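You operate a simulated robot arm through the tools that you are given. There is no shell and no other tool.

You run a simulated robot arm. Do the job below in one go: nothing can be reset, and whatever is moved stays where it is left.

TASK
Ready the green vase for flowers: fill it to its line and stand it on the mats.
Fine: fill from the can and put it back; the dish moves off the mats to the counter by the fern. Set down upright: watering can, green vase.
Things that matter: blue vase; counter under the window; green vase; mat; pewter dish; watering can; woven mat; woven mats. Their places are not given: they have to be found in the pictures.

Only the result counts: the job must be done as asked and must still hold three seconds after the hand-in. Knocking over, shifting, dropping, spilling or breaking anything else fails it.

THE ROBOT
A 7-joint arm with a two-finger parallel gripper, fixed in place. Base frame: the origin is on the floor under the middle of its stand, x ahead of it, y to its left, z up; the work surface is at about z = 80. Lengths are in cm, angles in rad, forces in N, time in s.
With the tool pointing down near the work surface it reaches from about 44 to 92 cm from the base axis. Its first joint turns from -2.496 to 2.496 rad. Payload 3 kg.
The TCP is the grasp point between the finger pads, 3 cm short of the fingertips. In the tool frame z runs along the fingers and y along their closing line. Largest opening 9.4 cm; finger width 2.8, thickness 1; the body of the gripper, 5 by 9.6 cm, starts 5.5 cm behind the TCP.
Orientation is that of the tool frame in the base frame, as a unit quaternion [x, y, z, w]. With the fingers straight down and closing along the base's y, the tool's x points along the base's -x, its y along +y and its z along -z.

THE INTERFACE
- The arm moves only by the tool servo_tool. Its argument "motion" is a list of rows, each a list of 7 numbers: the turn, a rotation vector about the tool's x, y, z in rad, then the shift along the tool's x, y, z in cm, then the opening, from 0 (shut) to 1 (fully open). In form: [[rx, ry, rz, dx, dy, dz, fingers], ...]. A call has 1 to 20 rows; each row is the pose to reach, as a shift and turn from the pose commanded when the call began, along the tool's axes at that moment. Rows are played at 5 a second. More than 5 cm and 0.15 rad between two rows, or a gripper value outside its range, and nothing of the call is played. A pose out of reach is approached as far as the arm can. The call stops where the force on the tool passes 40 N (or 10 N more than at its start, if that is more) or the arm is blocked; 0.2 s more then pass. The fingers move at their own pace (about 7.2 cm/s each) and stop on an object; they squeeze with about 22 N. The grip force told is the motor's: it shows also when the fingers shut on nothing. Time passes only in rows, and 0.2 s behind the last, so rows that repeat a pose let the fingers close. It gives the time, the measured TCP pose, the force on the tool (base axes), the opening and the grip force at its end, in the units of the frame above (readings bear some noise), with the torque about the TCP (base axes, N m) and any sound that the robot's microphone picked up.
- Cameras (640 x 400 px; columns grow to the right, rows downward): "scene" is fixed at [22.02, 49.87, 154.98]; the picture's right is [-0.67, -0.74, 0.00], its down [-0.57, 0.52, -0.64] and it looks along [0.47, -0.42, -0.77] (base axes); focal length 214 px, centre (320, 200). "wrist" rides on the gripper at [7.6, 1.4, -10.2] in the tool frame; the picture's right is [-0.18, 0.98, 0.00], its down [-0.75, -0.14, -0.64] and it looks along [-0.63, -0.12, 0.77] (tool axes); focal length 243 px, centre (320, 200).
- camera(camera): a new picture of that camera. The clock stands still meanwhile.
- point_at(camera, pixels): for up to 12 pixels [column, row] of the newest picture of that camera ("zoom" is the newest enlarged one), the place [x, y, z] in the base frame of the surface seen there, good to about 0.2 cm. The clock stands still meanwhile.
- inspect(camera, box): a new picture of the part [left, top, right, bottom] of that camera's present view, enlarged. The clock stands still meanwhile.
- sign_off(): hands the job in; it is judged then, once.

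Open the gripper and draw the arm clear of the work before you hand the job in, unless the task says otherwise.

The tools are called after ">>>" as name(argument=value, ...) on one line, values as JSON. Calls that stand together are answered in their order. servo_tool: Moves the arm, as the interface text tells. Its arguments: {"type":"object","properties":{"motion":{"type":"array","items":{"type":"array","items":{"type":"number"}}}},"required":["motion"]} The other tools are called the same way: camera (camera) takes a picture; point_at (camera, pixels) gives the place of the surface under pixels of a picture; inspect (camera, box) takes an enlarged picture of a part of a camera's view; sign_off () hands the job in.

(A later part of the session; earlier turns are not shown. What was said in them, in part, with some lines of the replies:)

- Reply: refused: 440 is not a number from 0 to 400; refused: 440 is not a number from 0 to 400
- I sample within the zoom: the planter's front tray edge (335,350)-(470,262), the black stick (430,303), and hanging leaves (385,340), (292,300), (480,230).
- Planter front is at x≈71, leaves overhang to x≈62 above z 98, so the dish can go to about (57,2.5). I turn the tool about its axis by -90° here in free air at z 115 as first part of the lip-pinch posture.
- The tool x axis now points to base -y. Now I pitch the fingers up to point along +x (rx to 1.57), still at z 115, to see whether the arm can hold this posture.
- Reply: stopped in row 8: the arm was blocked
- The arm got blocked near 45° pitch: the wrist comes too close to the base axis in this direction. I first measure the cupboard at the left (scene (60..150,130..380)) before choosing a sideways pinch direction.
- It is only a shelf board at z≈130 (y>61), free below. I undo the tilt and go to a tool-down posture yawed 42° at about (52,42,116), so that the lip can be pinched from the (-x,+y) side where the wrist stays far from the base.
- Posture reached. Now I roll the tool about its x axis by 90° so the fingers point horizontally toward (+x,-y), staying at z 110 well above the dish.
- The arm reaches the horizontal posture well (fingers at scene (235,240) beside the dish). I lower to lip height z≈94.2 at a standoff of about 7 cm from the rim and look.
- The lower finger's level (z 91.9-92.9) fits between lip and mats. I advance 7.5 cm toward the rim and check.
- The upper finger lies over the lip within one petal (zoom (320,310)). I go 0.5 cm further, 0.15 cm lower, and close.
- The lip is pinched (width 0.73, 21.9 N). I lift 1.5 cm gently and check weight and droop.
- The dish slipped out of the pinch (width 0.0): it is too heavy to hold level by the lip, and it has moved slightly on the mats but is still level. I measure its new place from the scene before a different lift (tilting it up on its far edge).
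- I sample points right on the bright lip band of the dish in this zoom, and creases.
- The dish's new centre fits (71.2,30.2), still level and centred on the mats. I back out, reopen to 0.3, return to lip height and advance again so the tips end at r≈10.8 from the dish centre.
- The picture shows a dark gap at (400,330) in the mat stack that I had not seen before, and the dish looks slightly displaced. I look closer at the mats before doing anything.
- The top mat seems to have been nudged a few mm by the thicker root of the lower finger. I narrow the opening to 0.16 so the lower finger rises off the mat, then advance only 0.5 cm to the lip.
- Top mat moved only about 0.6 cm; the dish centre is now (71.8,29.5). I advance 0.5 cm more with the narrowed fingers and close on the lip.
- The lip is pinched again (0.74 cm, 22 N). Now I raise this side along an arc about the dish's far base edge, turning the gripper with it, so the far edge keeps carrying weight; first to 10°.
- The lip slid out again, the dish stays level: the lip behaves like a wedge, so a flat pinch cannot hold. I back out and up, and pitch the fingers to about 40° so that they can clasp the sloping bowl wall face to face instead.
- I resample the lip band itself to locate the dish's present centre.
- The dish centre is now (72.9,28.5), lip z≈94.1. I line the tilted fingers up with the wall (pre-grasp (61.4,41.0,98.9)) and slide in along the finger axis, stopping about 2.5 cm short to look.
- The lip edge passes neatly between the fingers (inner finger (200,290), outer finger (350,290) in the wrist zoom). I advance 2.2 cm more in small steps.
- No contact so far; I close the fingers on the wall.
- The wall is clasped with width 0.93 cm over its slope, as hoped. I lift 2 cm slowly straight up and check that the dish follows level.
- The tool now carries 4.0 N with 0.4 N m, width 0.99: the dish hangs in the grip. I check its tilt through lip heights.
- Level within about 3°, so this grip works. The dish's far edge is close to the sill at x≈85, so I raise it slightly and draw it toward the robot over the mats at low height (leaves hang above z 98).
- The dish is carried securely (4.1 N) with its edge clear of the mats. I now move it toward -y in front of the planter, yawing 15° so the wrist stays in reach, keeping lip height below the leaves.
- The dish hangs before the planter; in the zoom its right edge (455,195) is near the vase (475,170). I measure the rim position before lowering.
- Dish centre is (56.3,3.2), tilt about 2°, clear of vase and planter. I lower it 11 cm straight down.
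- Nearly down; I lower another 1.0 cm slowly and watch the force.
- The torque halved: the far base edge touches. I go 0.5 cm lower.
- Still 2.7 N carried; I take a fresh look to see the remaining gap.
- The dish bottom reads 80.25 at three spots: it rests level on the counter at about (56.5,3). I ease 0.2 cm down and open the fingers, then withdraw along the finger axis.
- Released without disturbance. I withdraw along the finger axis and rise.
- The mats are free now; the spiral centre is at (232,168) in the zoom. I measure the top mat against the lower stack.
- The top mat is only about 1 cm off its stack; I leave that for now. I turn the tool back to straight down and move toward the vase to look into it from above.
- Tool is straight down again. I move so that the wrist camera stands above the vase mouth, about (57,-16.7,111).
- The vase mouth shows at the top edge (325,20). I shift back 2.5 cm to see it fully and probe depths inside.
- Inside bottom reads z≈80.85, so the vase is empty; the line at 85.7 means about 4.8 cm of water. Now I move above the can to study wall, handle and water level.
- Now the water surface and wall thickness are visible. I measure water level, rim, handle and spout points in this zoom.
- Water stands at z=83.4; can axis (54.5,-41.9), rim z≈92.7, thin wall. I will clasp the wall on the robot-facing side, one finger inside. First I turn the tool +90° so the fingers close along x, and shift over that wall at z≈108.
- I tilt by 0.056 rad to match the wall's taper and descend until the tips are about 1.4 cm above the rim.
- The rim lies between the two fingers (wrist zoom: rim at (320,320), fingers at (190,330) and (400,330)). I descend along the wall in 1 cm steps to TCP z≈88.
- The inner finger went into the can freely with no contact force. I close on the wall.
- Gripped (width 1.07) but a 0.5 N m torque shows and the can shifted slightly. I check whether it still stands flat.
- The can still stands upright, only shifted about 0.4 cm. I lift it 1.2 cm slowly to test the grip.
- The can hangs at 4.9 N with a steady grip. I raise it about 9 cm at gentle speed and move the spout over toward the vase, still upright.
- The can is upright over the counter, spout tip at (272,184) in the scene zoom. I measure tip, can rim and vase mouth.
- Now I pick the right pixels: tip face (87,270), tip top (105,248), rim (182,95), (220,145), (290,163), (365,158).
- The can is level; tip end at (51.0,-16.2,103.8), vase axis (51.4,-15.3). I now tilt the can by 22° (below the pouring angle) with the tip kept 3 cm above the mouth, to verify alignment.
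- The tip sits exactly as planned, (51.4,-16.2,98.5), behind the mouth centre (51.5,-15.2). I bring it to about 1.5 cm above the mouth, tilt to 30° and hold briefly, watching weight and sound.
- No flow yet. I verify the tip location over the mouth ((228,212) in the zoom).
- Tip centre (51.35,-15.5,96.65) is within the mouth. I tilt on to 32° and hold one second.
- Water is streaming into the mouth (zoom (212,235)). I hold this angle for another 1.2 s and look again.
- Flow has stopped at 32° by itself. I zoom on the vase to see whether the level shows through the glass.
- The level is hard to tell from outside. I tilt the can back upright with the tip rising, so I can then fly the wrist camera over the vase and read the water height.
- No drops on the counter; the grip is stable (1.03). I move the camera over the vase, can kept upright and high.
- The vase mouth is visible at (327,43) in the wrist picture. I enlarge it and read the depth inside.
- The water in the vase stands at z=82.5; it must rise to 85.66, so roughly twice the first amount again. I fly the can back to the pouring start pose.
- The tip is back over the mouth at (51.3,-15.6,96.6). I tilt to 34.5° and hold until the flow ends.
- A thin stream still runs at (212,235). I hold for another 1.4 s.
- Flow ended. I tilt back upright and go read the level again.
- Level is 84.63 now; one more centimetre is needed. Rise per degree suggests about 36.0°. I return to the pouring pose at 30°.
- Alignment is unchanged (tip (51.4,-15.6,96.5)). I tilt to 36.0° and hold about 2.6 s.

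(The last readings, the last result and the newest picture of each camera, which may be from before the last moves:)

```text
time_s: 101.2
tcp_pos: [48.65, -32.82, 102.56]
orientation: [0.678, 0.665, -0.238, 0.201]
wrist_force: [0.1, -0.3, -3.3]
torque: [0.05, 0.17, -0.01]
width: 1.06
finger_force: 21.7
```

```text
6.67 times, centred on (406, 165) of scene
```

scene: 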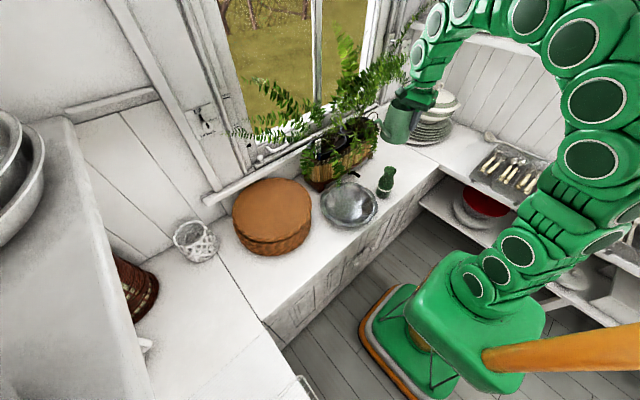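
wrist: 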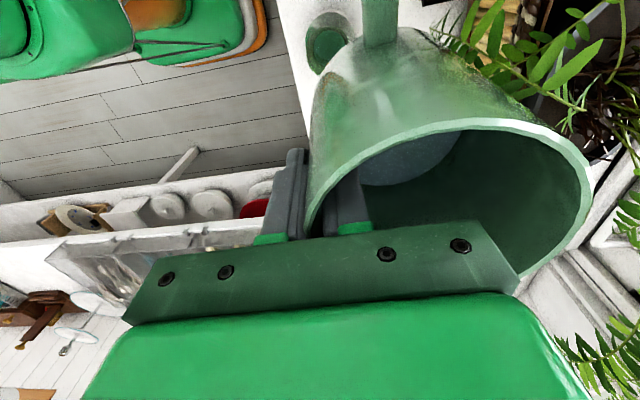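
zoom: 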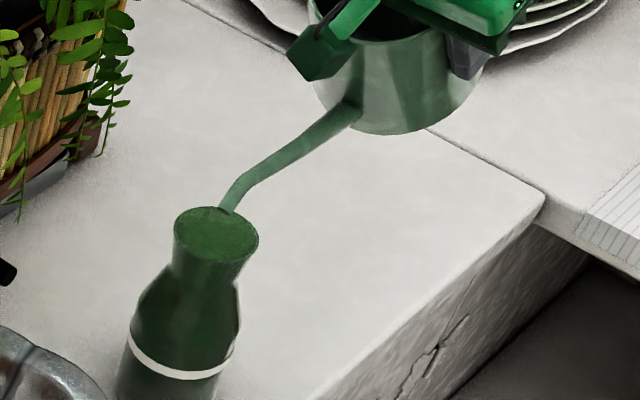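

Flow has ended. I tilt back upright and read the level once more.

>>> servo_tool(motion=[[0.0002, 0.0896, -0.0049, -0.175, -0.008, -0.139, 0], [0.0003, 0.1792, -0.0099, -0.351, -0.016, -0.278, 0], [0.0005, 0.2688, -0.0148, -0.526, -0.024, -0.417, 0], [0.0006, 0.3583, -0.0198, -0.702, -0.031, -0.557, 0], [0.0008, 0.4479, -0.0247, -0.877, -0.039, -0.696, 0], [0.0009, 0.5375, -0.0297, -1.053, -0.047, -0.835, 0], [0.0011, 0.6271, -0.0346, -1.228, -0.055, -0.974, 0], [0.0011, 0.6271, -0.0346, -1.228, -0.055, -0.974, 0]])

>>> servo_tool(motion=[[0, 0, 0, 0, -0.1, -1.5, 0], [0, 0, 0, 0, -0.2, -3.5, 0], [0, 0, 0, 0.5, -0.25, -5.5, 0], [0, 0, 0, 1.5, -0.2, -7.5, 0], [0, 0, 0, 3, 0, -9, 0], [0, 0, 0, 4.6, 0.2, -10.3, 0], [0, 0, 0, 6.3, 0.4, -11.3, 0], [0, 0, 0, 8, 0.6, -12, 0], [0, 0, 0, 9.7, 0.85, -12.1, 0], [0, 0, 0, 11.4, 1.1, -12.1, 0], [0, 0, 0, 13, 1.3, -12.1, 0], [0, 0, 0, 14.5, 1.5, -12.1, 0], [0, 0, 0, 15.5, 1.64, -12.1, 0], [0, 0, 0, 15.5, 1.64, -12.1, 0]])

>>> inspect(camera="wrist", box=[280, 10, 376, 70])

>>> point_at(camera="zoom", pixels=[[310, 220], [300, 200], [330, 220], [310, 250], [290, 230], [340, 200], [310, 180], [320, 270], [350, 240], [270, 220], [320, 200], [330, 290]])

```text
time_s: 103.0
tcp_pos: [48.62, -33.24, 104.01]
orientation: [0.708, 0.705, -0.02, -0.019]
wrist_force: [-0.1, -0.3, -3.5]
torque: [-0.02, 0.14, 0.03]
width: 1.03
finger_force: 22.1
```

```text
time_s: 106.0
tcp_pos: [51.01, -17.71, 116.01]
orientation: [0.707, 0.706, -0.02, -0.018]
wrist_force: [0.0, 0.0, -3.6]
torque: [-0.01, 0.14, 0.01]
width: 1.06
finger_force: 22.2
```

```text
6.67 times, centred on (328, 40) of wrist
```

zoom: 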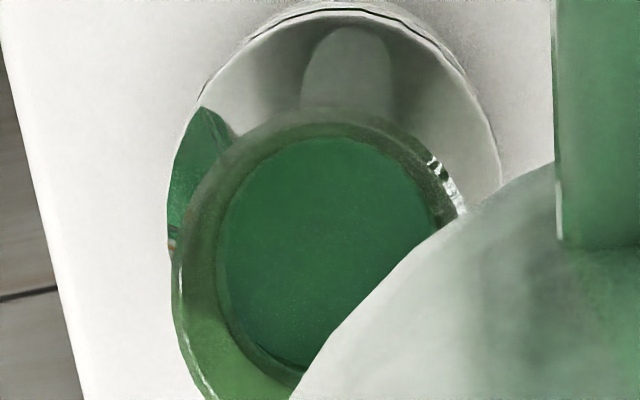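

```text
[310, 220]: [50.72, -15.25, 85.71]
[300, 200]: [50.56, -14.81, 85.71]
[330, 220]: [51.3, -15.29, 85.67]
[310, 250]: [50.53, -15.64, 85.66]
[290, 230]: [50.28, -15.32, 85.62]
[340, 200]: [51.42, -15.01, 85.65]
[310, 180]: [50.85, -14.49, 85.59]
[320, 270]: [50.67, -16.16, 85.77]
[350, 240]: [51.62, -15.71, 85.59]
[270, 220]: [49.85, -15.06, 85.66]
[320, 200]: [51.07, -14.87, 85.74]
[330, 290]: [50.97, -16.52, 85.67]
```

The water reads 85.67, right at the line (85.66). Now the can goes back: I carry it upright to above its old place, at (50.15,-41.9) for the TCP.

>>> servo_tool(motion=[[0, 0, 0, -1.2, 0, 0, 0], [0, 0, 0, -3, 0, 0.2, 0], [0, 0, 0, -4.8, 0, 0.8, 0], [0, 0, 0, -6.6, -0.05, 1.8, 0], [0, 0, 0, -8.4, -0.1, 3, 0], [0, 0, 0, -10.2, -0.1, 4.4, 0], [0, 0, 0, -12, -0.1, 5.8, 0], [0, 0, 0, -13.8, -0.1, 7.2, 0], [0, 0, 0, -15.5, -0.1, 8.6, 0], [0, 0, 0, -17.2, -0.05, 10, 0], [0, 0, 0.005, -18.9, 0, 11.4, 0], [0, 0, 0.01, -20.5, 0, 12.8, 0], [0, 0, 0.015, -21.9, 0.05, 14.2, 0], [0, 0, 0.02, -23, 0.1, 15.5, 0], [0, 0, 0.025, -23.8, 0.1, 16.7, 0], [0, 0, 0.0276, -24.19, 0.1, 17.52, 0], [0, 0, 0.0276, -24.19, 0.1, 17.52, 0]])

>>> inspect(camera="scene", box=[350, 110, 480, 200])

```text
time_s: 109.6
tcp_pos: [50.15, -41.92, 98.62]
orientation: [0.717, 0.696, -0.021, -0.018]
wrist_force: [0.0, 0.3, -3.4]
torque: [-0.01, 0.15, 0.01]
width: 1.09
finger_force: 22.1
```

```text
4.44 times, centred on (415, 155) of scene
```

zoom: 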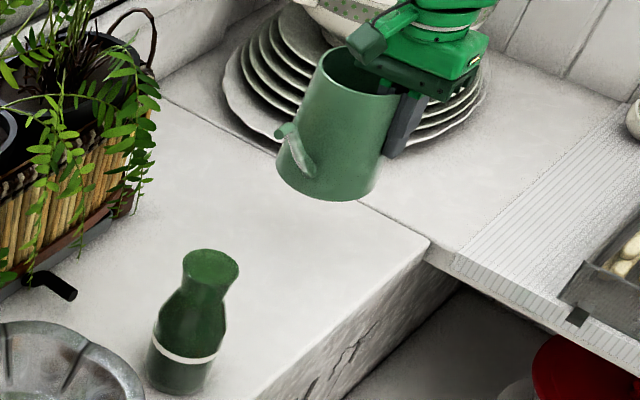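

Descending 9 cm straight down toward the old spot, then slowly.

>>> servo_tool(motion=[[0, 0, 0, 0, 0.05, 1, 0], [0, 0, 0, 0, 0.12, 2.2, 0], [0, 0, 0, 0, 0.19, 3.5, 0], [0, 0, 0, 0, 0.26, 4.8, 0], [0, 0, 0, 0, 0.33, 6, 0], [0, 0, 0, 0, 0.39, 7.1, 0], [0, 0, 0, 0, 0.45, 8.1, 0], [0, 0, 0, 0, 0.5, 9, 0], [0, 0, 0, 0, 0.52, 9.5, 0], [0, 0, 0, 0, 0.52, 9.5, 0]])

>>> inspect(camera="scene", box=[380, 115, 460, 175])

```text
time_s: 111.8
tcp_pos: [50.15, -41.91, 88.99]
orientation: [0.717, 0.696, -0.021, -0.017]
wrist_force: [0.2, -0.3, -4.6]
torque: [0.02, 0.15, 0.02]
width: 1.05
finger_force: 21.9
```

```text
6.67 times, centred on (420, 145) of scene
```

zoom: 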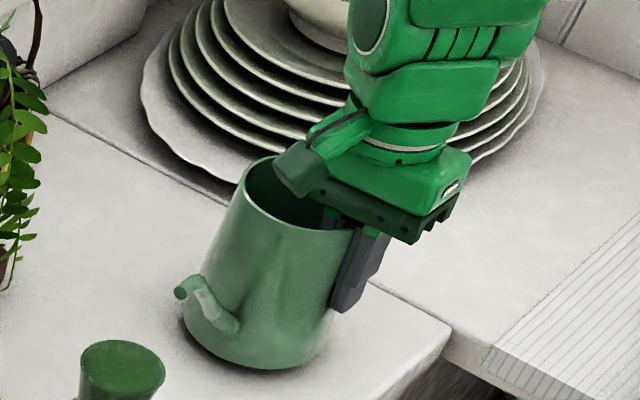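

Just above the counter. I lower in 0.15 cm steps.

>>> servo_tool(motion=[[0, 0, 0, 0, 0.01, 0.15, 0], [0, 0, 0, 0, 0.016, 0.3, 0], [0, 0, 0, 0, 0.025, 0.45, 0], [0, 0, 0, 0, 0.033, 0.6, 0], [0, 0, 0, 0, 0.033, 0.6, 0]])

>>> servo_tool(motion=[[0, 0, 0, 0, 0.005, 0.1, 0], [0, 0, 0, 0, 0.01, 0.2, 0], [0, 0, 0, 0, 0.01, 0.2, 0]])

>>> inspect(camera="scene", box=[380, 115, 460, 175])

>>> point_at(camera="zoom", pixels=[[240, 195], [255, 220], [290, 232], [330, 232], [185, 330], [215, 365], [260, 376], [300, 365], [181, 300], [195, 285], [240, 172], [325, 330]])

```text
time_s: 113.0
tcp_pos: [50.1, -41.92, 88.46]
orientation: [0.717, 0.696, -0.021, -0.017]
wrist_force: [0.7, 0.4, -4.6]
torque: [-0.03, 0.16, -0.01]
width: 1.06
finger_force: 22.1
```

```text
time_s: 113.8
tcp_pos: [50.14, -42.14, 88.43]
orientation: [0.717, 0.696, -0.02, -0.017]
wrist_force: [-1.4, 1.9, 7.3]
torque: [-0.3, 0.02, 0.01]
width: 1.07
finger_force: 22.3
```

```text
6.67 times, centred on (420, 145) of scene
```

zoom: 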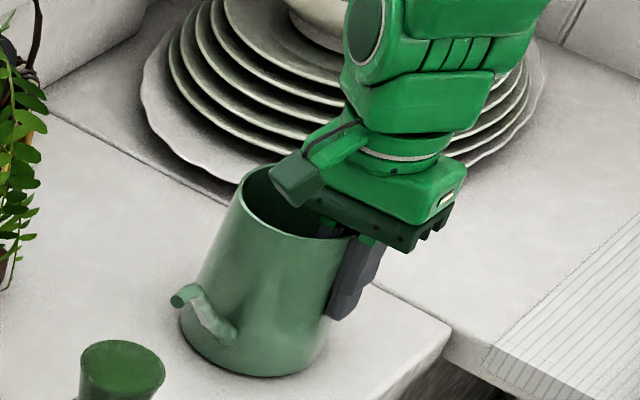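

```text
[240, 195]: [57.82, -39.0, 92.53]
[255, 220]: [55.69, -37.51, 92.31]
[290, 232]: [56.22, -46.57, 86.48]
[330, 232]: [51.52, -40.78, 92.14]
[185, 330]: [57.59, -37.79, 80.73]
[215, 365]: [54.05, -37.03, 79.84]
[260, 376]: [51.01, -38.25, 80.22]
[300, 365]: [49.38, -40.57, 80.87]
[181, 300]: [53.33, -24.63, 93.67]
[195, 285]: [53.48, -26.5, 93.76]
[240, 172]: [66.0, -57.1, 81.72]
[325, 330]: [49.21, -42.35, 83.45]
```

The can touches down (7 N) with its spout tip at (53.3,-24.6), within 0.4 cm of its original place. I release gradually.

>>> servo_tool(motion=[[0, 0, 0, 0, 0, -0.05, 0.11], [0, 0, 0, 0, 0, -0.1, 0.13], [0, 0, 0, 0, 0, -0.1, 0.16], [0, 0, 0, 0, 0, -0.1, 0.2], [0, 0, 0, 0, 0, -0.1, 0.26], [0, 0, 0, 0, 0, -0.1, 0.3], [0, 0, 0, 0, 0, -0.1, 0.3]])

>>> inspect(camera="scene", box=[380, 115, 460, 175])

>>> inspect(camera="wrist", box=[220, 60, 444, 200])

```text
time_s: 115.4
tcp_pos: [50.04, -41.95, 88.37]
orientation: [0.718, 0.696, -0.02, -0.018]
wrist_force: [-0.3, -1.2, 0.1]
torque: [-0.01, -0.01, -0.01]
width: 2.81
finger_force: 0.1
```

```text
6.67 times, centred on (420, 145) of scene
```

zoom: 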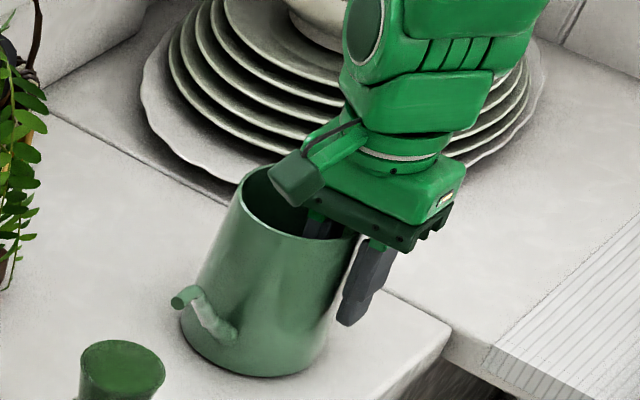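

```text
2.86 times, centred on (332, 130) of wrist
```

zoom: 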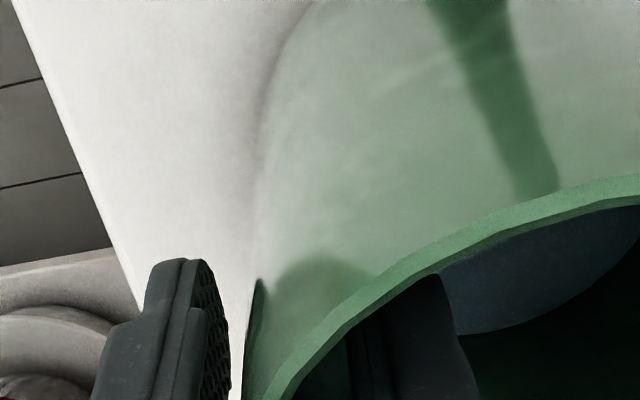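

Released; the can stands upright. I withdraw straight up along the wall.

>>> servo_tool(motion=[[0, 0, 0, 0, 0.2, -1, 0.3], [0, 0, 0, 0, 0.3, -2.5, 0.3], [0, 0, 0, 0, 0.3, -4.5, 0.3], [0, 0, 0, 0, 0.3, -7, 0.3], [0, 0, 0, 0, 0.3, -10, 0.3], [0, 0, 0, 0, 0.3, -14, 0.5], [0, 0, 0, 0, 0.3, -18, 0.5], [0, 0, 0, 0, 0.3, -22, 0.5]])

>>> camera(camera="scene")

>>> inspect(camera="scene", box=[360, 115, 480, 205])

>>> camera(camera="wrist")

```text
time_s: 117.2
tcp_pos: [51.71, -41.86, 110.13]
orientation: [0.717, 0.697, -0.021, -0.018]
wrist_force: [-0.6, 0.6, -0.2]
torque: [-0.03, 0.0, 0.01]
width: 4.69
finger_force: 0.0
```

```text
taken
```

scene: 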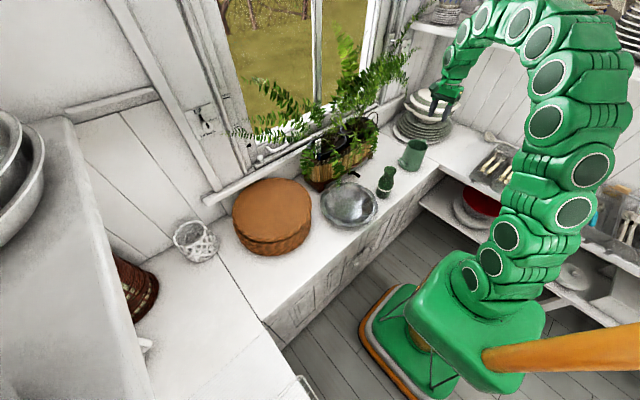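

```text
4.44 times, centred on (420, 160) of scene
```

zoom: 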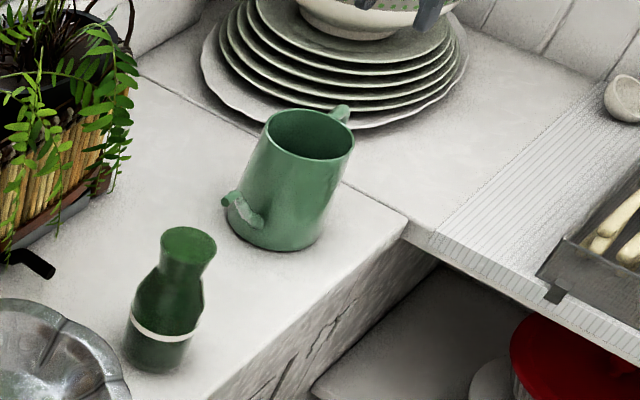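

```text
taken
```

wrist: 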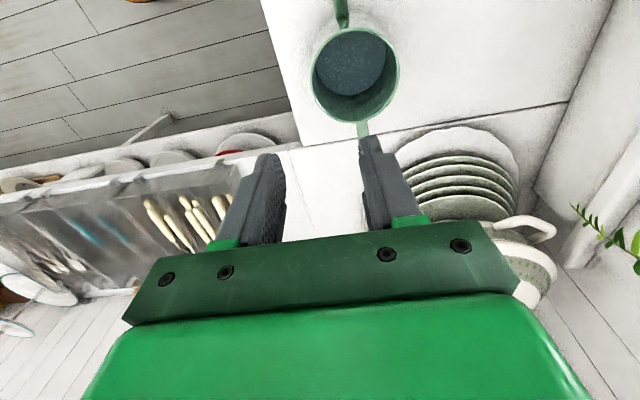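

The can is back upright at its place, nothing spilt. Now the vase: I turn the tool back to closing along y and go above it at z≈110, fingers fully open.

>>> servo_tool(motion=[[-0.0039, -0.0033, -0.1332, 2.2, -0.09, 0, 0.6], [-0.0078, -0.0067, -0.2665, 4.4, -0.18, 0, 0.7], [-0.0117, -0.01, -0.3997, 6.6, -0.27, 0, 0.8], [-0.0156, -0.0133, -0.5329, 8.9, -0.36, 0.01, 0.9], [-0.0195, -0.0167, -0.6661, 11.1, -0.45, 0.01, 1], [-0.0234, -0.02, -0.7994, 13.3, -0.54, 0.01, 1], [-0.0272, -0.0233, -0.9326, 15.5, -0.63, 0.02, 1], [-0.0311, -0.0267, -1.0658, 17.7, -0.72, 0.02, 1], [-0.035, -0.03, -1.199, 20, -0.81, 0.02, 1], [-0.0389, -0.0333, -1.3323, 22.2, -0.9, 0.02, 1], [-0.0428, -0.0367, -1.4655, 24.4, -0.99, 0.03, 1], [-0.0467, -0.04, -1.5987, 26.6, -1.075, 0.03, 1], [-0.0467, -0.04, -1.5987, 26.6, -1.075, 0.03, 1]])

>>> inspect(camera="scene", box=[340, 120, 440, 210])

>>> camera(camera="wrist")

```text
time_s: 120.0
tcp_pos: [51.35, -15.21, 110.23]
orientation: [0.0, 1.0, -0.001, 0.0]
wrist_force: [1.0, 0.0, -1.0]
torque: [0.01, -0.01, 0.0]
width: 9.39
finger_force: 0.1
```

```text
4.44 times, centred on (390, 165) of scene
```

zoom: 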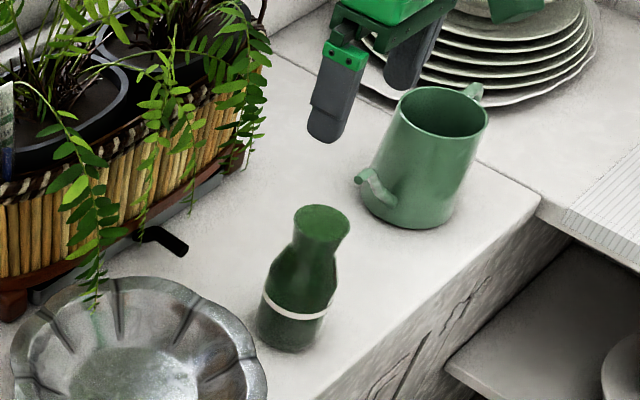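

```text
taken
```

wrist: 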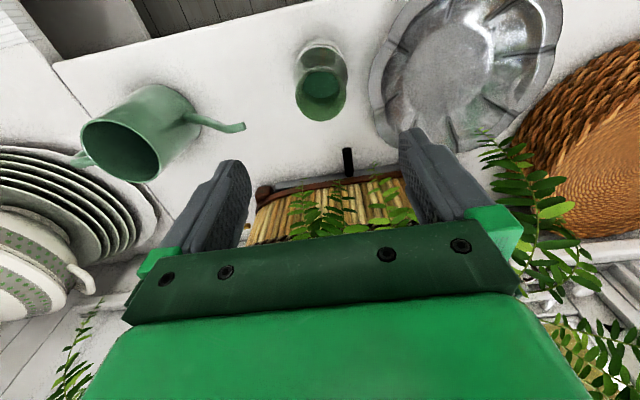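

Fingers straddle the vase position with room (dish lip 84.3 and spout tip y -24.6 stay clear). I descend to TCP z≈90 in steps.

>>> servo_tool(motion=[[0, 0, 0, 0, 0, 3, 1], [0, 0, 0, 0, 0, 6, 1], [0, 0, 0, 0, 0, 9, 1], [0, 0, 0, 0, 0, 12, 1], [0, 0, 0, 0, 0, 14.5, 1], [0, 0, 0, 0, 0, 16.5, 1], [0, 0, 0, 0, 0, 18, 1], [0, 0, 0, 0, 0, 19.2, 1], [0, 0, 0, 0, 0, 20, 1], [0, 0, 0, 0, 0, 20, 1]])

>>> inspect(camera="scene", box=[350, 140, 430, 200])

>>> camera(camera="wrist")

```text
time_s: 122.2
tcp_pos: [51.08, -15.34, 90.17]
orientation: [0.001, 1.0, 0.0, 0.0]
wrist_force: [0.5, 0.0, 0.6]
torque: [0.01, -0.03, 0.0]
width: 9.39
finger_force: 0.0
```

```text
6.67 times, centred on (390, 170) of scene
```

zoom: 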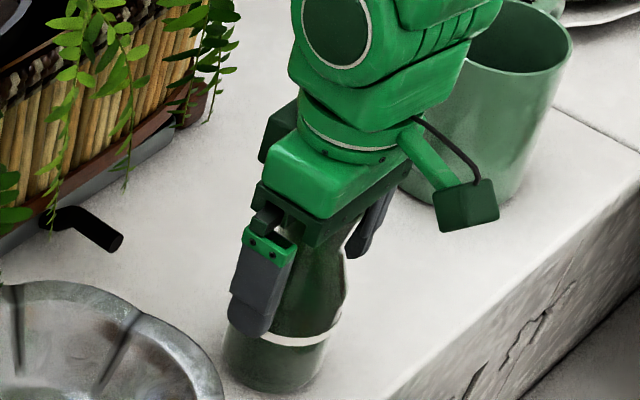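

```text
taken
```

wrist: 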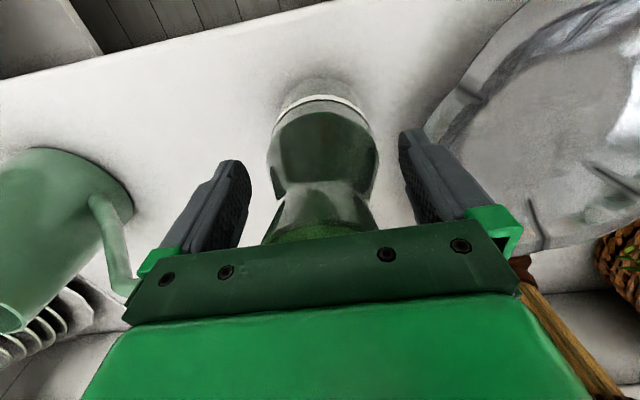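

The vase is centred between the fingers. I correct x by 0.3 cm and close gently.

>>> servo_tool(motion=[[0, 0, 0, -0.3, 0.08, 0, 0.9], [0, 0, 0, -0.3, 0.08, 0, 0.82], [0, 0, 0, -0.3, 0.08, 0, 0.77], [0, 0, 0, -0.3, 0.08, 0, 0.74], [0, 0, 0, -0.3, 0.08, 0, 0.71], [0, 0, 0, -0.3, 0.08, 0, 0.68], [0, 0, 0, -0.3, 0.08, 0, 0.6], [0, 0, 0, -0.3, 0.08, 0, 0.3], [0, 0, 0, -0.3, 0.08, 0, 0], [0, 0, 0, -0.3, 0.08, 0, 0], [0, 0, 0, -0.3, 0.08, 0, 0]])

>>> inspect(camera="scene", box=[350, 140, 430, 200])

```text
time_s: 124.6
tcp_pos: [51.61, -15.08, 90.16]
orientation: [0.0, 1.0, 0.0, -0.001]
wrist_force: [-0.2, -0.8, 3.4]
torque: [-0.05, 0.0, 0.05]
width: 6.23
finger_force: 21.9
```

```text
6.67 times, centred on (390, 170) of scene
```

zoom: 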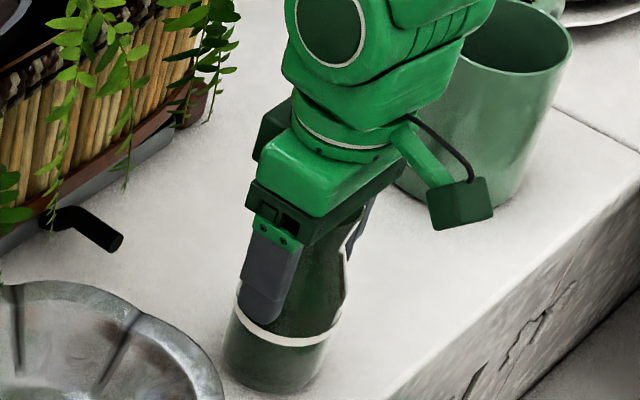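

Gripped at width 6.23 with 22 N. I lift 1 cm slowly as a test.

>>> servo_tool(motion=[[0, 0, 0, 0, 0, -0.2, 0], [0, 0, 0, 0, 0, -0.4, 0], [0, 0, 0, 0, 0, -0.6, 0], [0, 0, 0, 0, 0, -0.8, 0], [0, 0, 0, 0, 0, -1.0, 0], [0, 0, 0, 0, 0, -1.0, 0]])

>>> inspect(camera="scene", box=[350, 140, 430, 200])

>>> point_at(camera="zoom", pixels=[[235, 320], [270, 340], [310, 340], [275, 385], [240, 375], [310, 375], [345, 275], [330, 300], [300, 300], [225, 350]])

```text
time_s: 126.0
tcp_pos: [51.69, -15.11, 91.13]
orientation: [0.0, 1.0, 0.001, 0.0]
wrist_force: [-0.3, 0.1, -3.7]
torque: [0.04, -0.01, -0.03]
width: 6.25
finger_force: 22.1
```

```text
6.67 times, centred on (390, 170) of scene
```

zoom: 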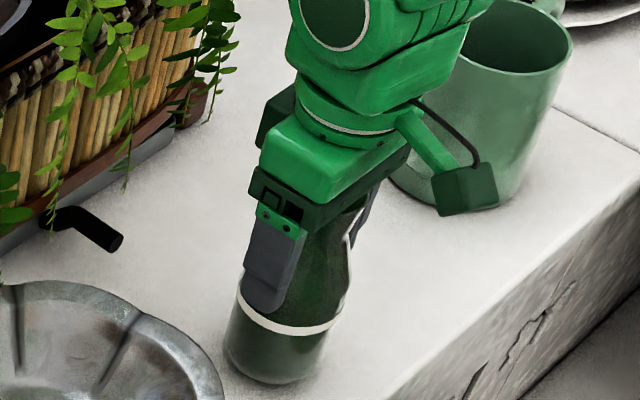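

```text
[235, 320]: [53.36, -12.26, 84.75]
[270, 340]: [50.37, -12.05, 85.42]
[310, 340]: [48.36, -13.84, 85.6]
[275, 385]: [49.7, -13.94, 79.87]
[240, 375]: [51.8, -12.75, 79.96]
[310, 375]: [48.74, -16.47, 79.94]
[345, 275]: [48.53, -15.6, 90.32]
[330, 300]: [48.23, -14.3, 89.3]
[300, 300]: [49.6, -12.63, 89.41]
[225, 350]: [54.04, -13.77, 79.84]
```

The vase is lifted (3.7 N) and steady. Before transporting it I check where the left fronds of the fern hang relative to the mats.

>>> inspect(camera="scene", box=[220, 60, 340, 160])

>>> point_at(camera="zoom", pixels=[[75, 290], [110, 285], [150, 280], [200, 275], [130, 120], [180, 180], [230, 210], [270, 260], [300, 230], [250, 160], [340, 190], [330, 290]])

```text
4.00 times, centred on (280, 110) of scene
```

zoom: 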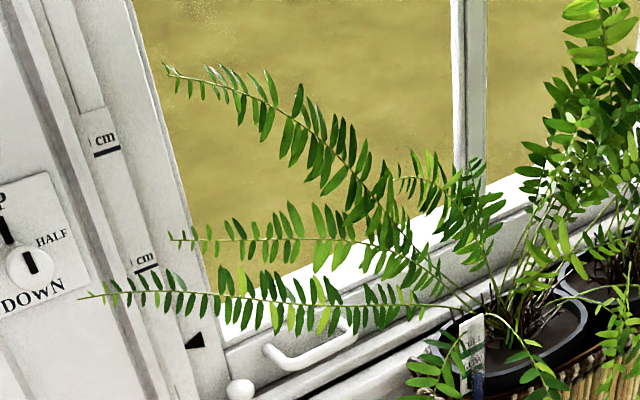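

```text
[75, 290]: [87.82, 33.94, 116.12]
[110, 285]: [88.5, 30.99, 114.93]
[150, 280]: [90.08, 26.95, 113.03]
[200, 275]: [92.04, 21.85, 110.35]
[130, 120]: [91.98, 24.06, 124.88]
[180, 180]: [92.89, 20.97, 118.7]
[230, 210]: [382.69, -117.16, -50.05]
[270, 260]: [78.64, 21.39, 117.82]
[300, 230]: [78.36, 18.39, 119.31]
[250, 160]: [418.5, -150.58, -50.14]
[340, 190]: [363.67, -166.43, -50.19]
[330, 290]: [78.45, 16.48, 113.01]
```

Fronds stay at x≥78, z≥113; placing the vase near x=68 keeps the wrist clear. I raise the vase to TCP z≈106 with gentle speed.

>>> servo_tool(motion=[[0, 0, 0, 0, 0, -0.4, 0], [0, 0, 0, 0, 0, -1, 0], [0, 0, 0, 0, 0, -2, 0], [0, 0, 0, 0, 0, -3.2, 0], [0, 0, 0, 0, 0, -4.5, 0], [0, 0, 0, 0, 0, -5.8, 0], [0, 0, 0, 0, 0, -7.1, 0], [0, 0, 0, 0, 0, -8.4, 0], [0, 0, 0, 0, 0, -9.7, 0], [0, 0, 0, 0, 0, -11, 0], [0, 0, 0, 0, 0, -12.3, 0], [0, 0, 0, 0, 0, -13.4, 0], [0, 0, 0, 0, 0, -14.2, 0], [0, 0, 0, 0, 0, -14.8, 0], [0, 0, 0, 0, 0, -15, 0]])

>>> inspect(camera="scene", box=[340, 120, 440, 200])

```text
time_s: 129.2
tcp_pos: [51.7, -15.21, 106.17]
orientation: [0.0, 1.0, 0.0, 0.0]
wrist_force: [0.7, -0.2, -3.6]
torque: [0.03, -0.03, 0.03]
width: 6.21
finger_force: 22.3
```

```text
5.00 times, centred on (390, 160) of scene
```

zoom: 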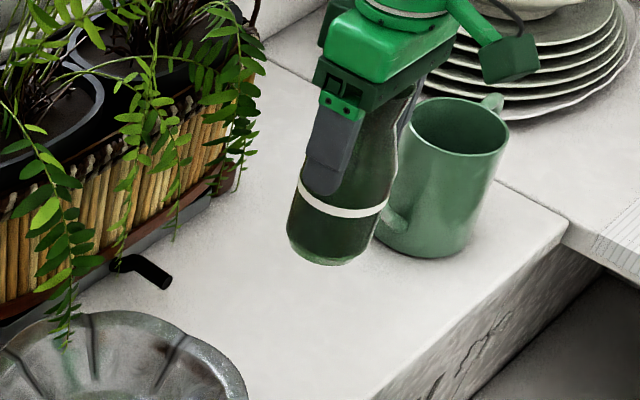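

The vase hangs upright in the grip, width stable. I carry it along +y above the dish (bottom at z≈96).

>>> servo_tool(motion=[[0, 0, 0, 0, 0.4, 0, 0], [0, 0, 0, 0, 1.1, 0, 0], [0, 0, 0, 0, 2.2, 0, 0], [0, 0, 0, 0, 3.6, 0, 0], [0, 0, 0, 0, 5.2, 0, 0], [0, 0, 0, 0, 6.9, 0, 0], [0, 0, 0, 0, 8.6, 0, 0], [0, 0, 0, 0, 10.3, 0, 0], [0, 0, 0, 0, 12, 0, 0], [0, 0, 0, 0, 13.7, 0, 0], [0, 0, 0, 0, 15.4, 0, 0], [0, 0, 0, 0, 17.1, 0, 0], [0, 0, 0, 0, 18.8, 0, 0], [0, 0, 0, 0, 20.5, 0, 0], [0, 0, 0, 0, 22.2, 0, 0], [0, 0, 0, 0, 23.9, 0, 0], [0, 0, 0, 0, 25.4, 0, 0], [0, 0, 0, 0, 26.6, 0, 0], [0, 0, 0, 0, 27.5, 0, 0], [0, 0, 0, 0, 28, 0, 0]])

>>> servo_tool(motion=[[0, 0, 0, 0, 0.4, 0, 0], [0, 0, 0, -0.1, 1.1, 0, 0], [0, 0, 0, -0.3, 2.2, 0, 0], [0, 0, 0, -0.6, 3.6, 0, 0], [0, 0, 0, -1, 5.1, 0, 0], [0, 0, 0, -1.6, 6.6, 0, 0], [0, 0, 0, -2.4, 8.1, 0, 0], [0, 0, 0, -3.3, 9.5, 0, 0], [0, 0, 0, -4.3, 10.8, 0, 0], [0, 0, 0, -5.4, 12, 0, 0], [0, 0, 0, -6.6, 13.1, 0, 0], [0, 0, 0, -7.9, 14.1, 0, 0], [0, 0, 0, -9.2, 15, 0, 0], [0, 0, 0, -10.5, 15.8, 0, 0], [0, 0, 0, -11.8, 16.5, 0, 0], [0, 0, 0, -13, 17.1, 0, 0], [0, 0, 0, -14, 17.5, 0, 0], [0, 0, 0, -14.8, 17.8, 0, 0], [0, 0, 0, -15.3, 18, 0, 0], [0, 0, 0, -15.5, 18, 0, 0]])

>>> camera(camera="scene")

>>> inspect(camera="scene", box=[220, 120, 340, 220])

```text
time_s: 133.4
tcp_pos: [51.7, 12.67, 106.26]
orientation: [0.001, 1.0, 0.0, 0.0]
wrist_force: [0.9, -0.6, -3.2]
torque: [-0.01, -0.01, 0.0]
width: 6.23
finger_force: 21.1
```

```text
time_s: 137.6
tcp_pos: [67.18, 30.83, 106.35]
orientation: [0.0, 1.0, 0.0, 0.0]
wrist_force: [0.5, 0.5, -3.6]
torque: [0.02, -0.02, -0.01]
width: 6.23
finger_force: 21.9
```

```text
taken
```

scene: 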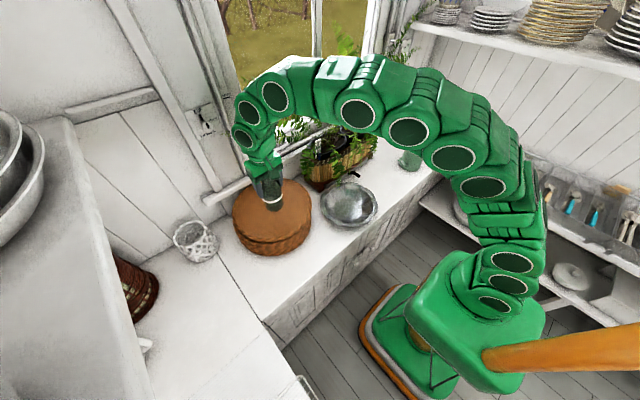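

```text
4.00 times, centred on (280, 170) of scene
```

zoom: 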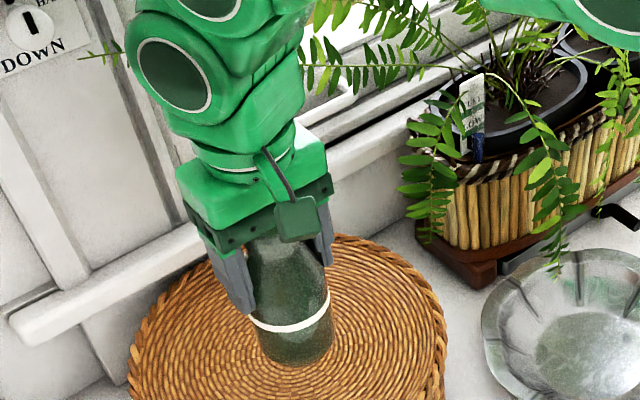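

The vase is above the mats. I shift 1 cm further in and lower 5.2 cm, then continue slowly.

>>> servo_tool(motion=[[0, 0, 0, -0.4, 0, 0.2, 0], [0, 0, 0, -0.9, -0.1, 0.7, 0], [0, 0, 0, -1.1, -0.2, 1.4, 0], [0, 0, 0, -1.1, -0.2, 2.2, 0], [0, 0, 0, -1.1, -0.2, 3, 0], [0, 0, 0, -1.1, -0.2, 3.8, 0], [0, 0, 0, -1.1, -0.2, 4.5, 0], [0, 0, 0, -1.1, -0.2, 5, 0], [0, 0, 0, -1.1, -0.2, 5.2, 0], [0, 0, 0, -1.1, -0.2, 5.2, 0]])

>>> servo_tool(motion=[[0, 0, 0, 0, 0, 0.15, 0], [0, 0, 0, 0, 0, 0.3, 0], [0, 0, 0, 0, 0, 0.45, 0], [0, 0, 0, 0, 0, 0.6, 0], [0, 0, 0, 0, 0, 0.6, 0]])

>>> inspect(camera="scene", box=[230, 150, 310, 220])

```text
time_s: 139.8
tcp_pos: [68.22, 30.59, 100.97]
orientation: [0.0, 1.0, 0.0, 0.0]
wrist_force: [0.4, -0.1, -4.3]
torque: [-0.04, 0.01, 0.0]
width: 6.22
finger_force: 21.9
```

```text
time_s: 141.0
tcp_pos: [68.27, 30.63, 100.57]
orientation: [0.0, 1.0, -0.001, -0.001]
wrist_force: [0.2, -0.7, -3.1]
torque: [0.0, 0.01, 0.02]
width: 6.23
finger_force: 21.5
```

```text
5.71 times, centred on (270, 185) of scene
```

zoom: 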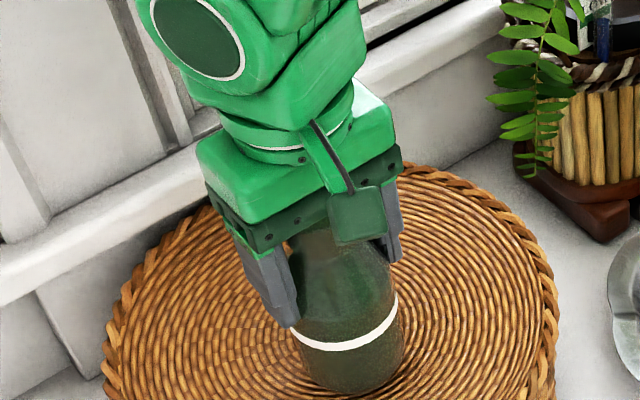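

No contact yet (3.1 N still carried). I lower a further 0.4 cm, then check again.

>>> servo_tool(motion=[[0, 0, 0, 0, 0, 0.1, 0], [0, 0, 0, 0, 0, 0.2, 0], [0, 0, 0, 0, 0, 0.3, 0], [0, 0, 0, 0, 0, 0.4, 0], [0, 0, 0, 0, 0, 0.4, 0]])

>>> servo_tool(motion=[[0, 0, 0, 0, 0, 0.1, 0], [0, 0, 0, 0, 0, 0.2, 0], [0, 0, 0, 0, 0, 0.2, 0]])

```text
time_s: 142.2
tcp_pos: [68.21, 30.67, 100.05]
orientation: [0.0, 1.0, 0.0, 0.0]
wrist_force: [0.2, 0.0, -3.0]
torque: [0.0, -0.01, -0.02]
width: 6.22
finger_force: 22.0
```

```text
time_s: 143.0
tcp_pos: [68.27, 30.67, 99.92]
orientation: [-0.001, 1.0, 0.001, 0.0]
wrist_force: [1.3, 0.5, 14.3]
torque: [0.0, -0.16, 0.11]
width: 6.22
finger_force: 22.1
```

Contact: 14 N upward, the vase stands on the mat. I ease up 0.12 cm and open the fingers gradually.

>>> servo_tool(motion=[[0, 0, 0, 0, 0, -0.12, 0], [0, 0, 0, 0, 0, -0.12, 0.6], [0, 0, 0, 0, 0, -0.12, 0.67], [0, 0, 0, 0, 0, -0.12, 0.7], [0, 0, 0, 0, 0, -0.12, 0.75], [0, 0, 0, 0, 0, -0.12, 0.82], [0, 0, 0, 0, 0, -0.12, 0.9], [0, 0, 0, 0, 0, -0.12, 1], [0, 0, 0, 0, 0, -0.12, 1]])

>>> inspect(camera="scene", box=[230, 150, 310, 220])

>>> camera(camera="wrist")

```text
time_s: 145.0
tcp_pos: [68.21, 30.56, 99.96]
orientation: [0.001, 1.0, 0.0, 0.0]
wrist_force: [0.9, 0.1, -0.2]
torque: [0.02, -0.01, -0.01]
width: 9.39
finger_force: 0.0
```

```text
5.71 times, centred on (270, 185) of scene
```

zoom: 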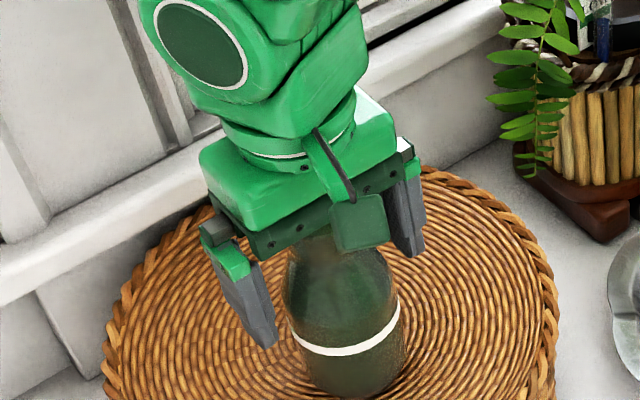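

```text
taken
```

wrist: 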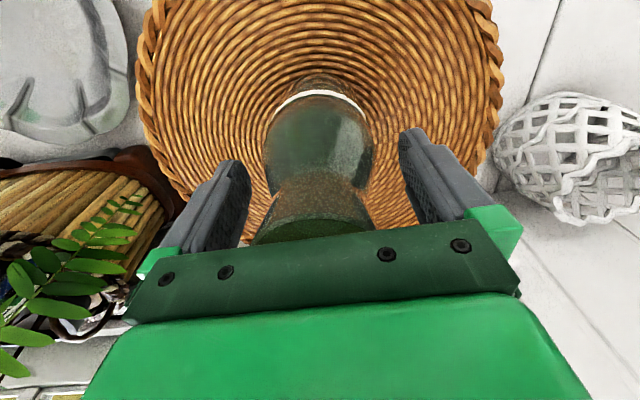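

The vase stands free between the open fingers. I rise straight up and then draw the arm back toward the robot.

>>> servo_tool(motion=[[0, 0, 0, 0, 0, -0.8, 1], [0, 0, 0, 0, 0, -2, 1], [0, 0, 0, 0, 0, -4, 1], [0, 0, 0, 0, 0, -6.5, 1], [0, 0, 0, 0, 0, -9.5, 1], [0, 0, 0, 0, 0, -12.5, 1], [0, 0, 0, 1, -0.5, -15, 1], [0, 0, 0, 4, -1.5, -16, 1], [0, 0, 0, 7.5, -3, -16, 1], [0, 0, 0, 11, -5, -16, 1], [0, 0, 0, 14, -7, -16, 1], [0, 0, 0, 16.5, -10, -16, 1], [0, 0, 0, 18, -13.5, -16, 1]])

>>> camera(camera="scene")

>>> inspect(camera="scene", box=[200, 130, 400, 255])

>>> camera(camera="wrist")

```text
time_s: 147.8
tcp_pos: [50.19, 17.07, 116.13]
orientation: [0.0, 1.0, 0.0, 0.0]
wrist_force: [-0.8, -0.5, -0.1]
torque: [0.01, 0.02, 0.0]
width: 9.38
finger_force: 0.2
```

```text
taken
```

scene: 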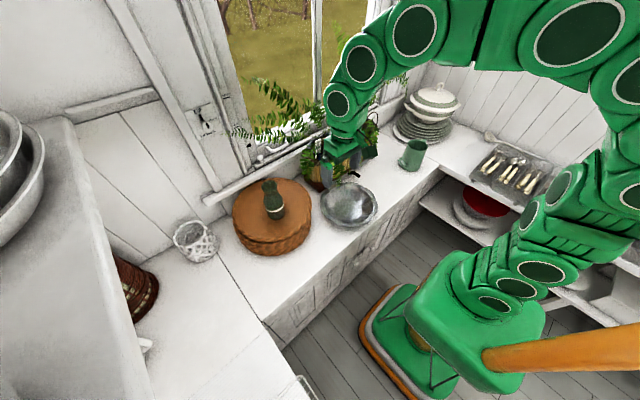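

```text
3.20 times, centred on (300, 192) of scene
```

zoom: 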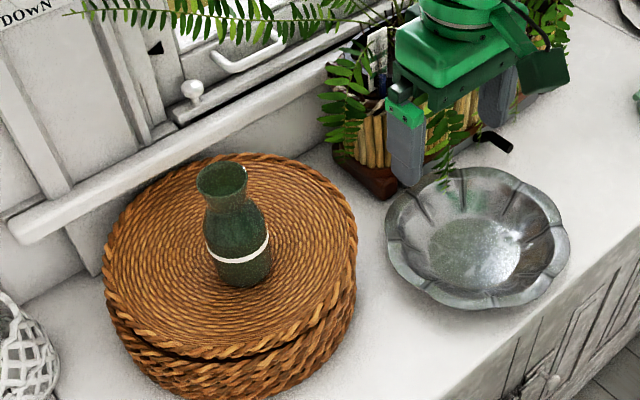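

```text
taken
```

wrist: 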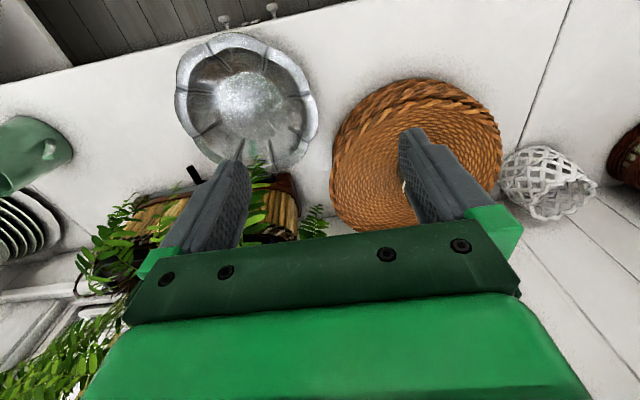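

The vase stands on the mats and the dish on the counter by the fern. To judge how far the top mat was nudged earlier, I return to the exact early viewing pose (53.5,33.3,115) and compare pictures.

>>> servo_tool(motion=[[0, 0, 0, -0.7, 3.3, 0.2, 1], [0, 0, 0, -1.4, 6.6, 0.4, 1], [0, 0, 0, -2.1, 9.9, 0.6, 1], [0, 0, 0, -2.8, 13.2, 0.9, 1], [0, 0, 0, -3.33, 16.23, 1.08, 1], [0, 0, 0, -3.33, 16.23, 1.08, 1]])

>>> camera(camera="wrist")

>>> inspect(camera="wrist", box=[230, 70, 420, 250])

>>> point_at(camera="zoom", pixels=[[190, 120], [230, 85], [330, 55], [250, 105], [130, 140], [160, 200], [300, 60], [400, 60], [450, 90], [300, 30], [350, 120], [420, 150]])

```text
time_s: 149.2
tcp_pos: [53.53, 33.35, 115.04]
orientation: [0.001, 1.0, -0.001, -0.001]
wrist_force: [-0.1, 0.3, -0.5]
torque: [-0.01, 0.01, -0.01]
width: 9.41
finger_force: 0.1
```

```text
taken
```

wrist: 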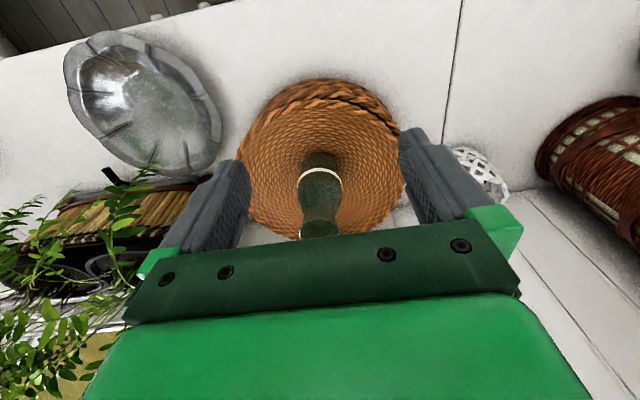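

```text
2.22 times, centred on (325, 160) of wrist
```

zoom: 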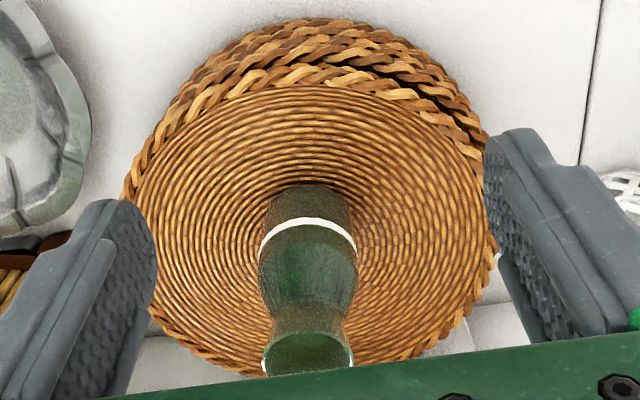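

```text
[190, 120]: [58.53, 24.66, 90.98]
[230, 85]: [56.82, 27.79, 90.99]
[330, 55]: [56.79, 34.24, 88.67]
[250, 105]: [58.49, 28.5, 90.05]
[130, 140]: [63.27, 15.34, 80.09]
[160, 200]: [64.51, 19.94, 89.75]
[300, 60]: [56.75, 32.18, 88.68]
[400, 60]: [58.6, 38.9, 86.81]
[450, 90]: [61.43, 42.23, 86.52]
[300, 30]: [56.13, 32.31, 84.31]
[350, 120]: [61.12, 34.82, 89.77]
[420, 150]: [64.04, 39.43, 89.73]
```

Fits of the rim crest give a top-mat centre of (71.05,30.1) against (70.65,30.45) at the start, so it moved only about half a centimetre; I leave it. Now I verify that vase, can and dish stand properly.

>>> inspect(camera="scene", box=[250, 165, 300, 225])

>>> camera(camera="scene")

>>> inspect(camera="scene", box=[310, 120, 450, 230])

```text
6.67 times, centred on (275, 195) of scene
```

zoom: 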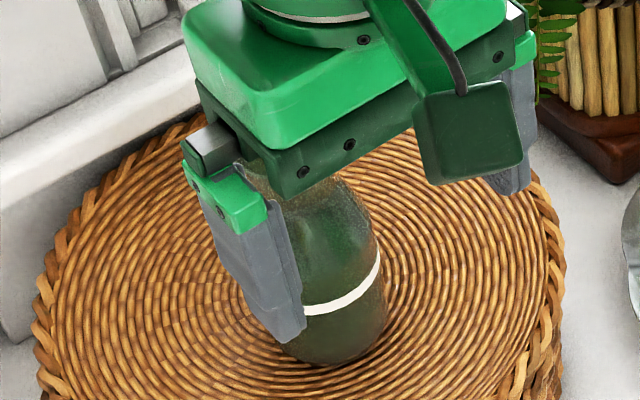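

```text
taken
```

scene: 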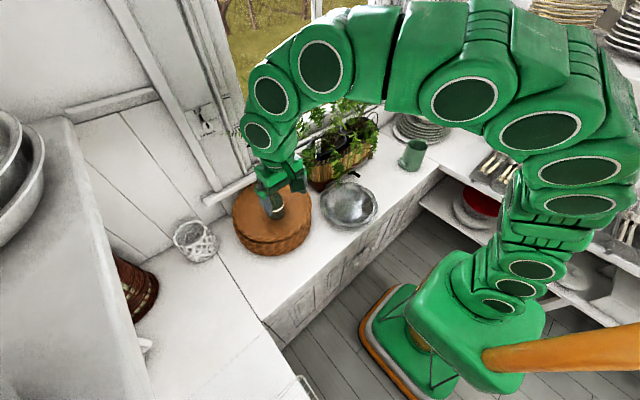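

```text
3.64 times, centred on (380, 175) of scene
```

zoom: 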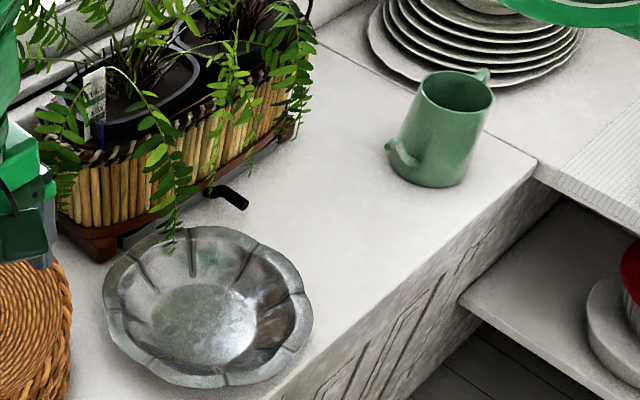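

Can and dish stand well. I draw the arm back to a neutral pose near the robot, away from the work, then take a last look at the vase.

>>> servo_tool(motion=[[0, 0, 0, 2, -1, -1.5, 1], [0, 0, 0, 4, -3, -3.5, 1], [0, 0, 0, 5.5, -6, -5.5, 1], [0, 0, 0, 6.5, -9.5, -7.5, 1], [0, 0, 0, 7.5, -13, -9.5, 1], [0, 0, 0, 8.2, -17, -11, 1], [0, 0, 0, 9, -21, -12.5, 1], [0, 0, 0, 9.5, -25, -14, 1], [0, 0, 0, 10, -29, -15, 1], [0, 0, 0, 10, -33, -16, 1], [0, 0, 0, 10, -37, -17, 1], [0, 0, 0, 10, -41, -17, 1], [0, 0, 0, 10, -45, -17, 1], [0, 0, 0, 10, -45, -17, 1]])

>>> camera(camera="scene")

>>> inspect(camera="scene", box=[240, 160, 320, 240])

>>> point_at(camera="zoom", pixels=[[240, 100], [300, 105], [270, 90], [270, 130], [255, 140], [290, 140], [270, 220], [250, 225], [300, 230], [275, 265], [290, 260], [255, 255]])

```text
time_s: 152.2
tcp_pos: [43.54, -11.81, 131.9]
orientation: [0.0, 1.0, -0.001, -0.001]
wrist_force: [1.4, 0.5, 0.0]
torque: [-0.01, 0.01, -0.04]
width: 9.4
finger_force: 0.0
```

```text
taken
```

scene: 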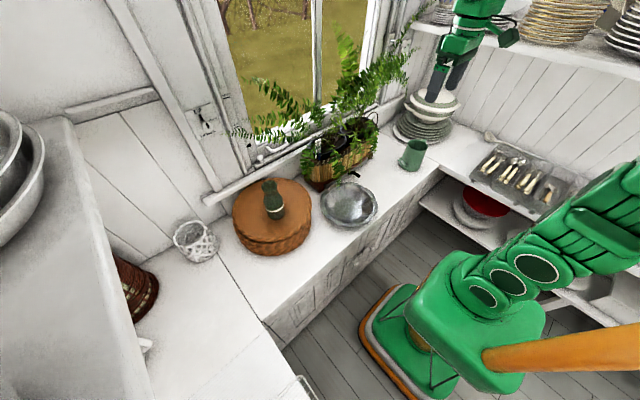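

```text
5.00 times, centred on (280, 200) of scene
```

zoom: 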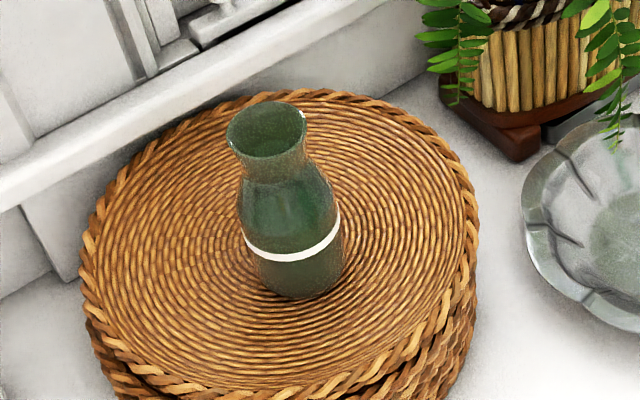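

```text
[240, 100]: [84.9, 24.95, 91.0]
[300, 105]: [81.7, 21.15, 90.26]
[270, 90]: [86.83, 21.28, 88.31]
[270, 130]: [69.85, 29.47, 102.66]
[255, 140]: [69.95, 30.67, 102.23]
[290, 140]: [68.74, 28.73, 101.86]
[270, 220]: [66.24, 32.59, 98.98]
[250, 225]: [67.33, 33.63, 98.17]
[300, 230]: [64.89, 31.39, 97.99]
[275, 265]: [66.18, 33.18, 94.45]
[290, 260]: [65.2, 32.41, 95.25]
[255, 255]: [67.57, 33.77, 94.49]
```

The vase stands on the top mat well inside its rim. I verify the mouth rim is level: (229,130), (305,120), (265,157), (275,104).

>>> point_at(camera="zoom", pixels=[[230, 130], [304, 122], [262, 156], [280, 104], [240, 116], [296, 140], [255, 285], [300, 297], [335, 280], [290, 255], [250, 245], [335, 235]])

>>> point_at(camera="scene", pixels=[[412, 143], [424, 147], [410, 168], [402, 160], [350, 205], [340, 200], [355, 212], [195, 225]])

```text
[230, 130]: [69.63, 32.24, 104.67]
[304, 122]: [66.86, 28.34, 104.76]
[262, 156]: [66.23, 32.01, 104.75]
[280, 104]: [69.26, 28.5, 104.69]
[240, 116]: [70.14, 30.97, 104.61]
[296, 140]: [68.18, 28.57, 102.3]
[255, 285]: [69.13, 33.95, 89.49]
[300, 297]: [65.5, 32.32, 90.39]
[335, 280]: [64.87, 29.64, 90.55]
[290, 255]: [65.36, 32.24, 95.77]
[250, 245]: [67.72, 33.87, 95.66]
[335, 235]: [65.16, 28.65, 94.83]
```

```text
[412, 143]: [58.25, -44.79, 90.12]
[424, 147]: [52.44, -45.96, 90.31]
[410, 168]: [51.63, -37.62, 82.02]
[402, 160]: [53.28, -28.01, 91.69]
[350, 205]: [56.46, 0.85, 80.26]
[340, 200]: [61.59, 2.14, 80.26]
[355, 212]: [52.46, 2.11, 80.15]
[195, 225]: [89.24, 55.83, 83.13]
```

The vase's mouth rim is level (104.6–104.8), with its line at about z 95.6 and the vase filled to it. The can stands upright at its old place, and the dish rests flat on the counter by the fern. The gripper is open and the arm is clear, so I hand the job in.

>>> sign_off()

```text
The job is handed in.
```

The green vase is filled to its line and stands upright on the woven mats. I've handed the job in, but I don't have the judge's result.

- **Vase:** I read the water at z 85.67 against the line at 85.66 before carrying it over. I did not re-read the level after setting it down. Its mouth rim is level to within about 0.2 cm.
- **Watering can:** I poured from it and set it back upright, within about 0.4 cm of where it stood. I saw no drops on the counter.
- **Pewter dish:** It rests flat on the counter in front of the fern's planter.
- **Top mat nudged:** While I was trying to grip the dish, a finger pushed the top mat. My rim measurements put it roughly 0.5 to 1 cm off its starting place. I left it, because pushing it back with the full vase on it seemed riskier.
- **Dish grip:** My first two grips on the dish's lip slipped. The dish slid a few centimetres on the mats before the third grip held, but it stayed level.
- **Blue vase:** I never saw it in any picture.

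The gripper is open and the arm is clear of the work.
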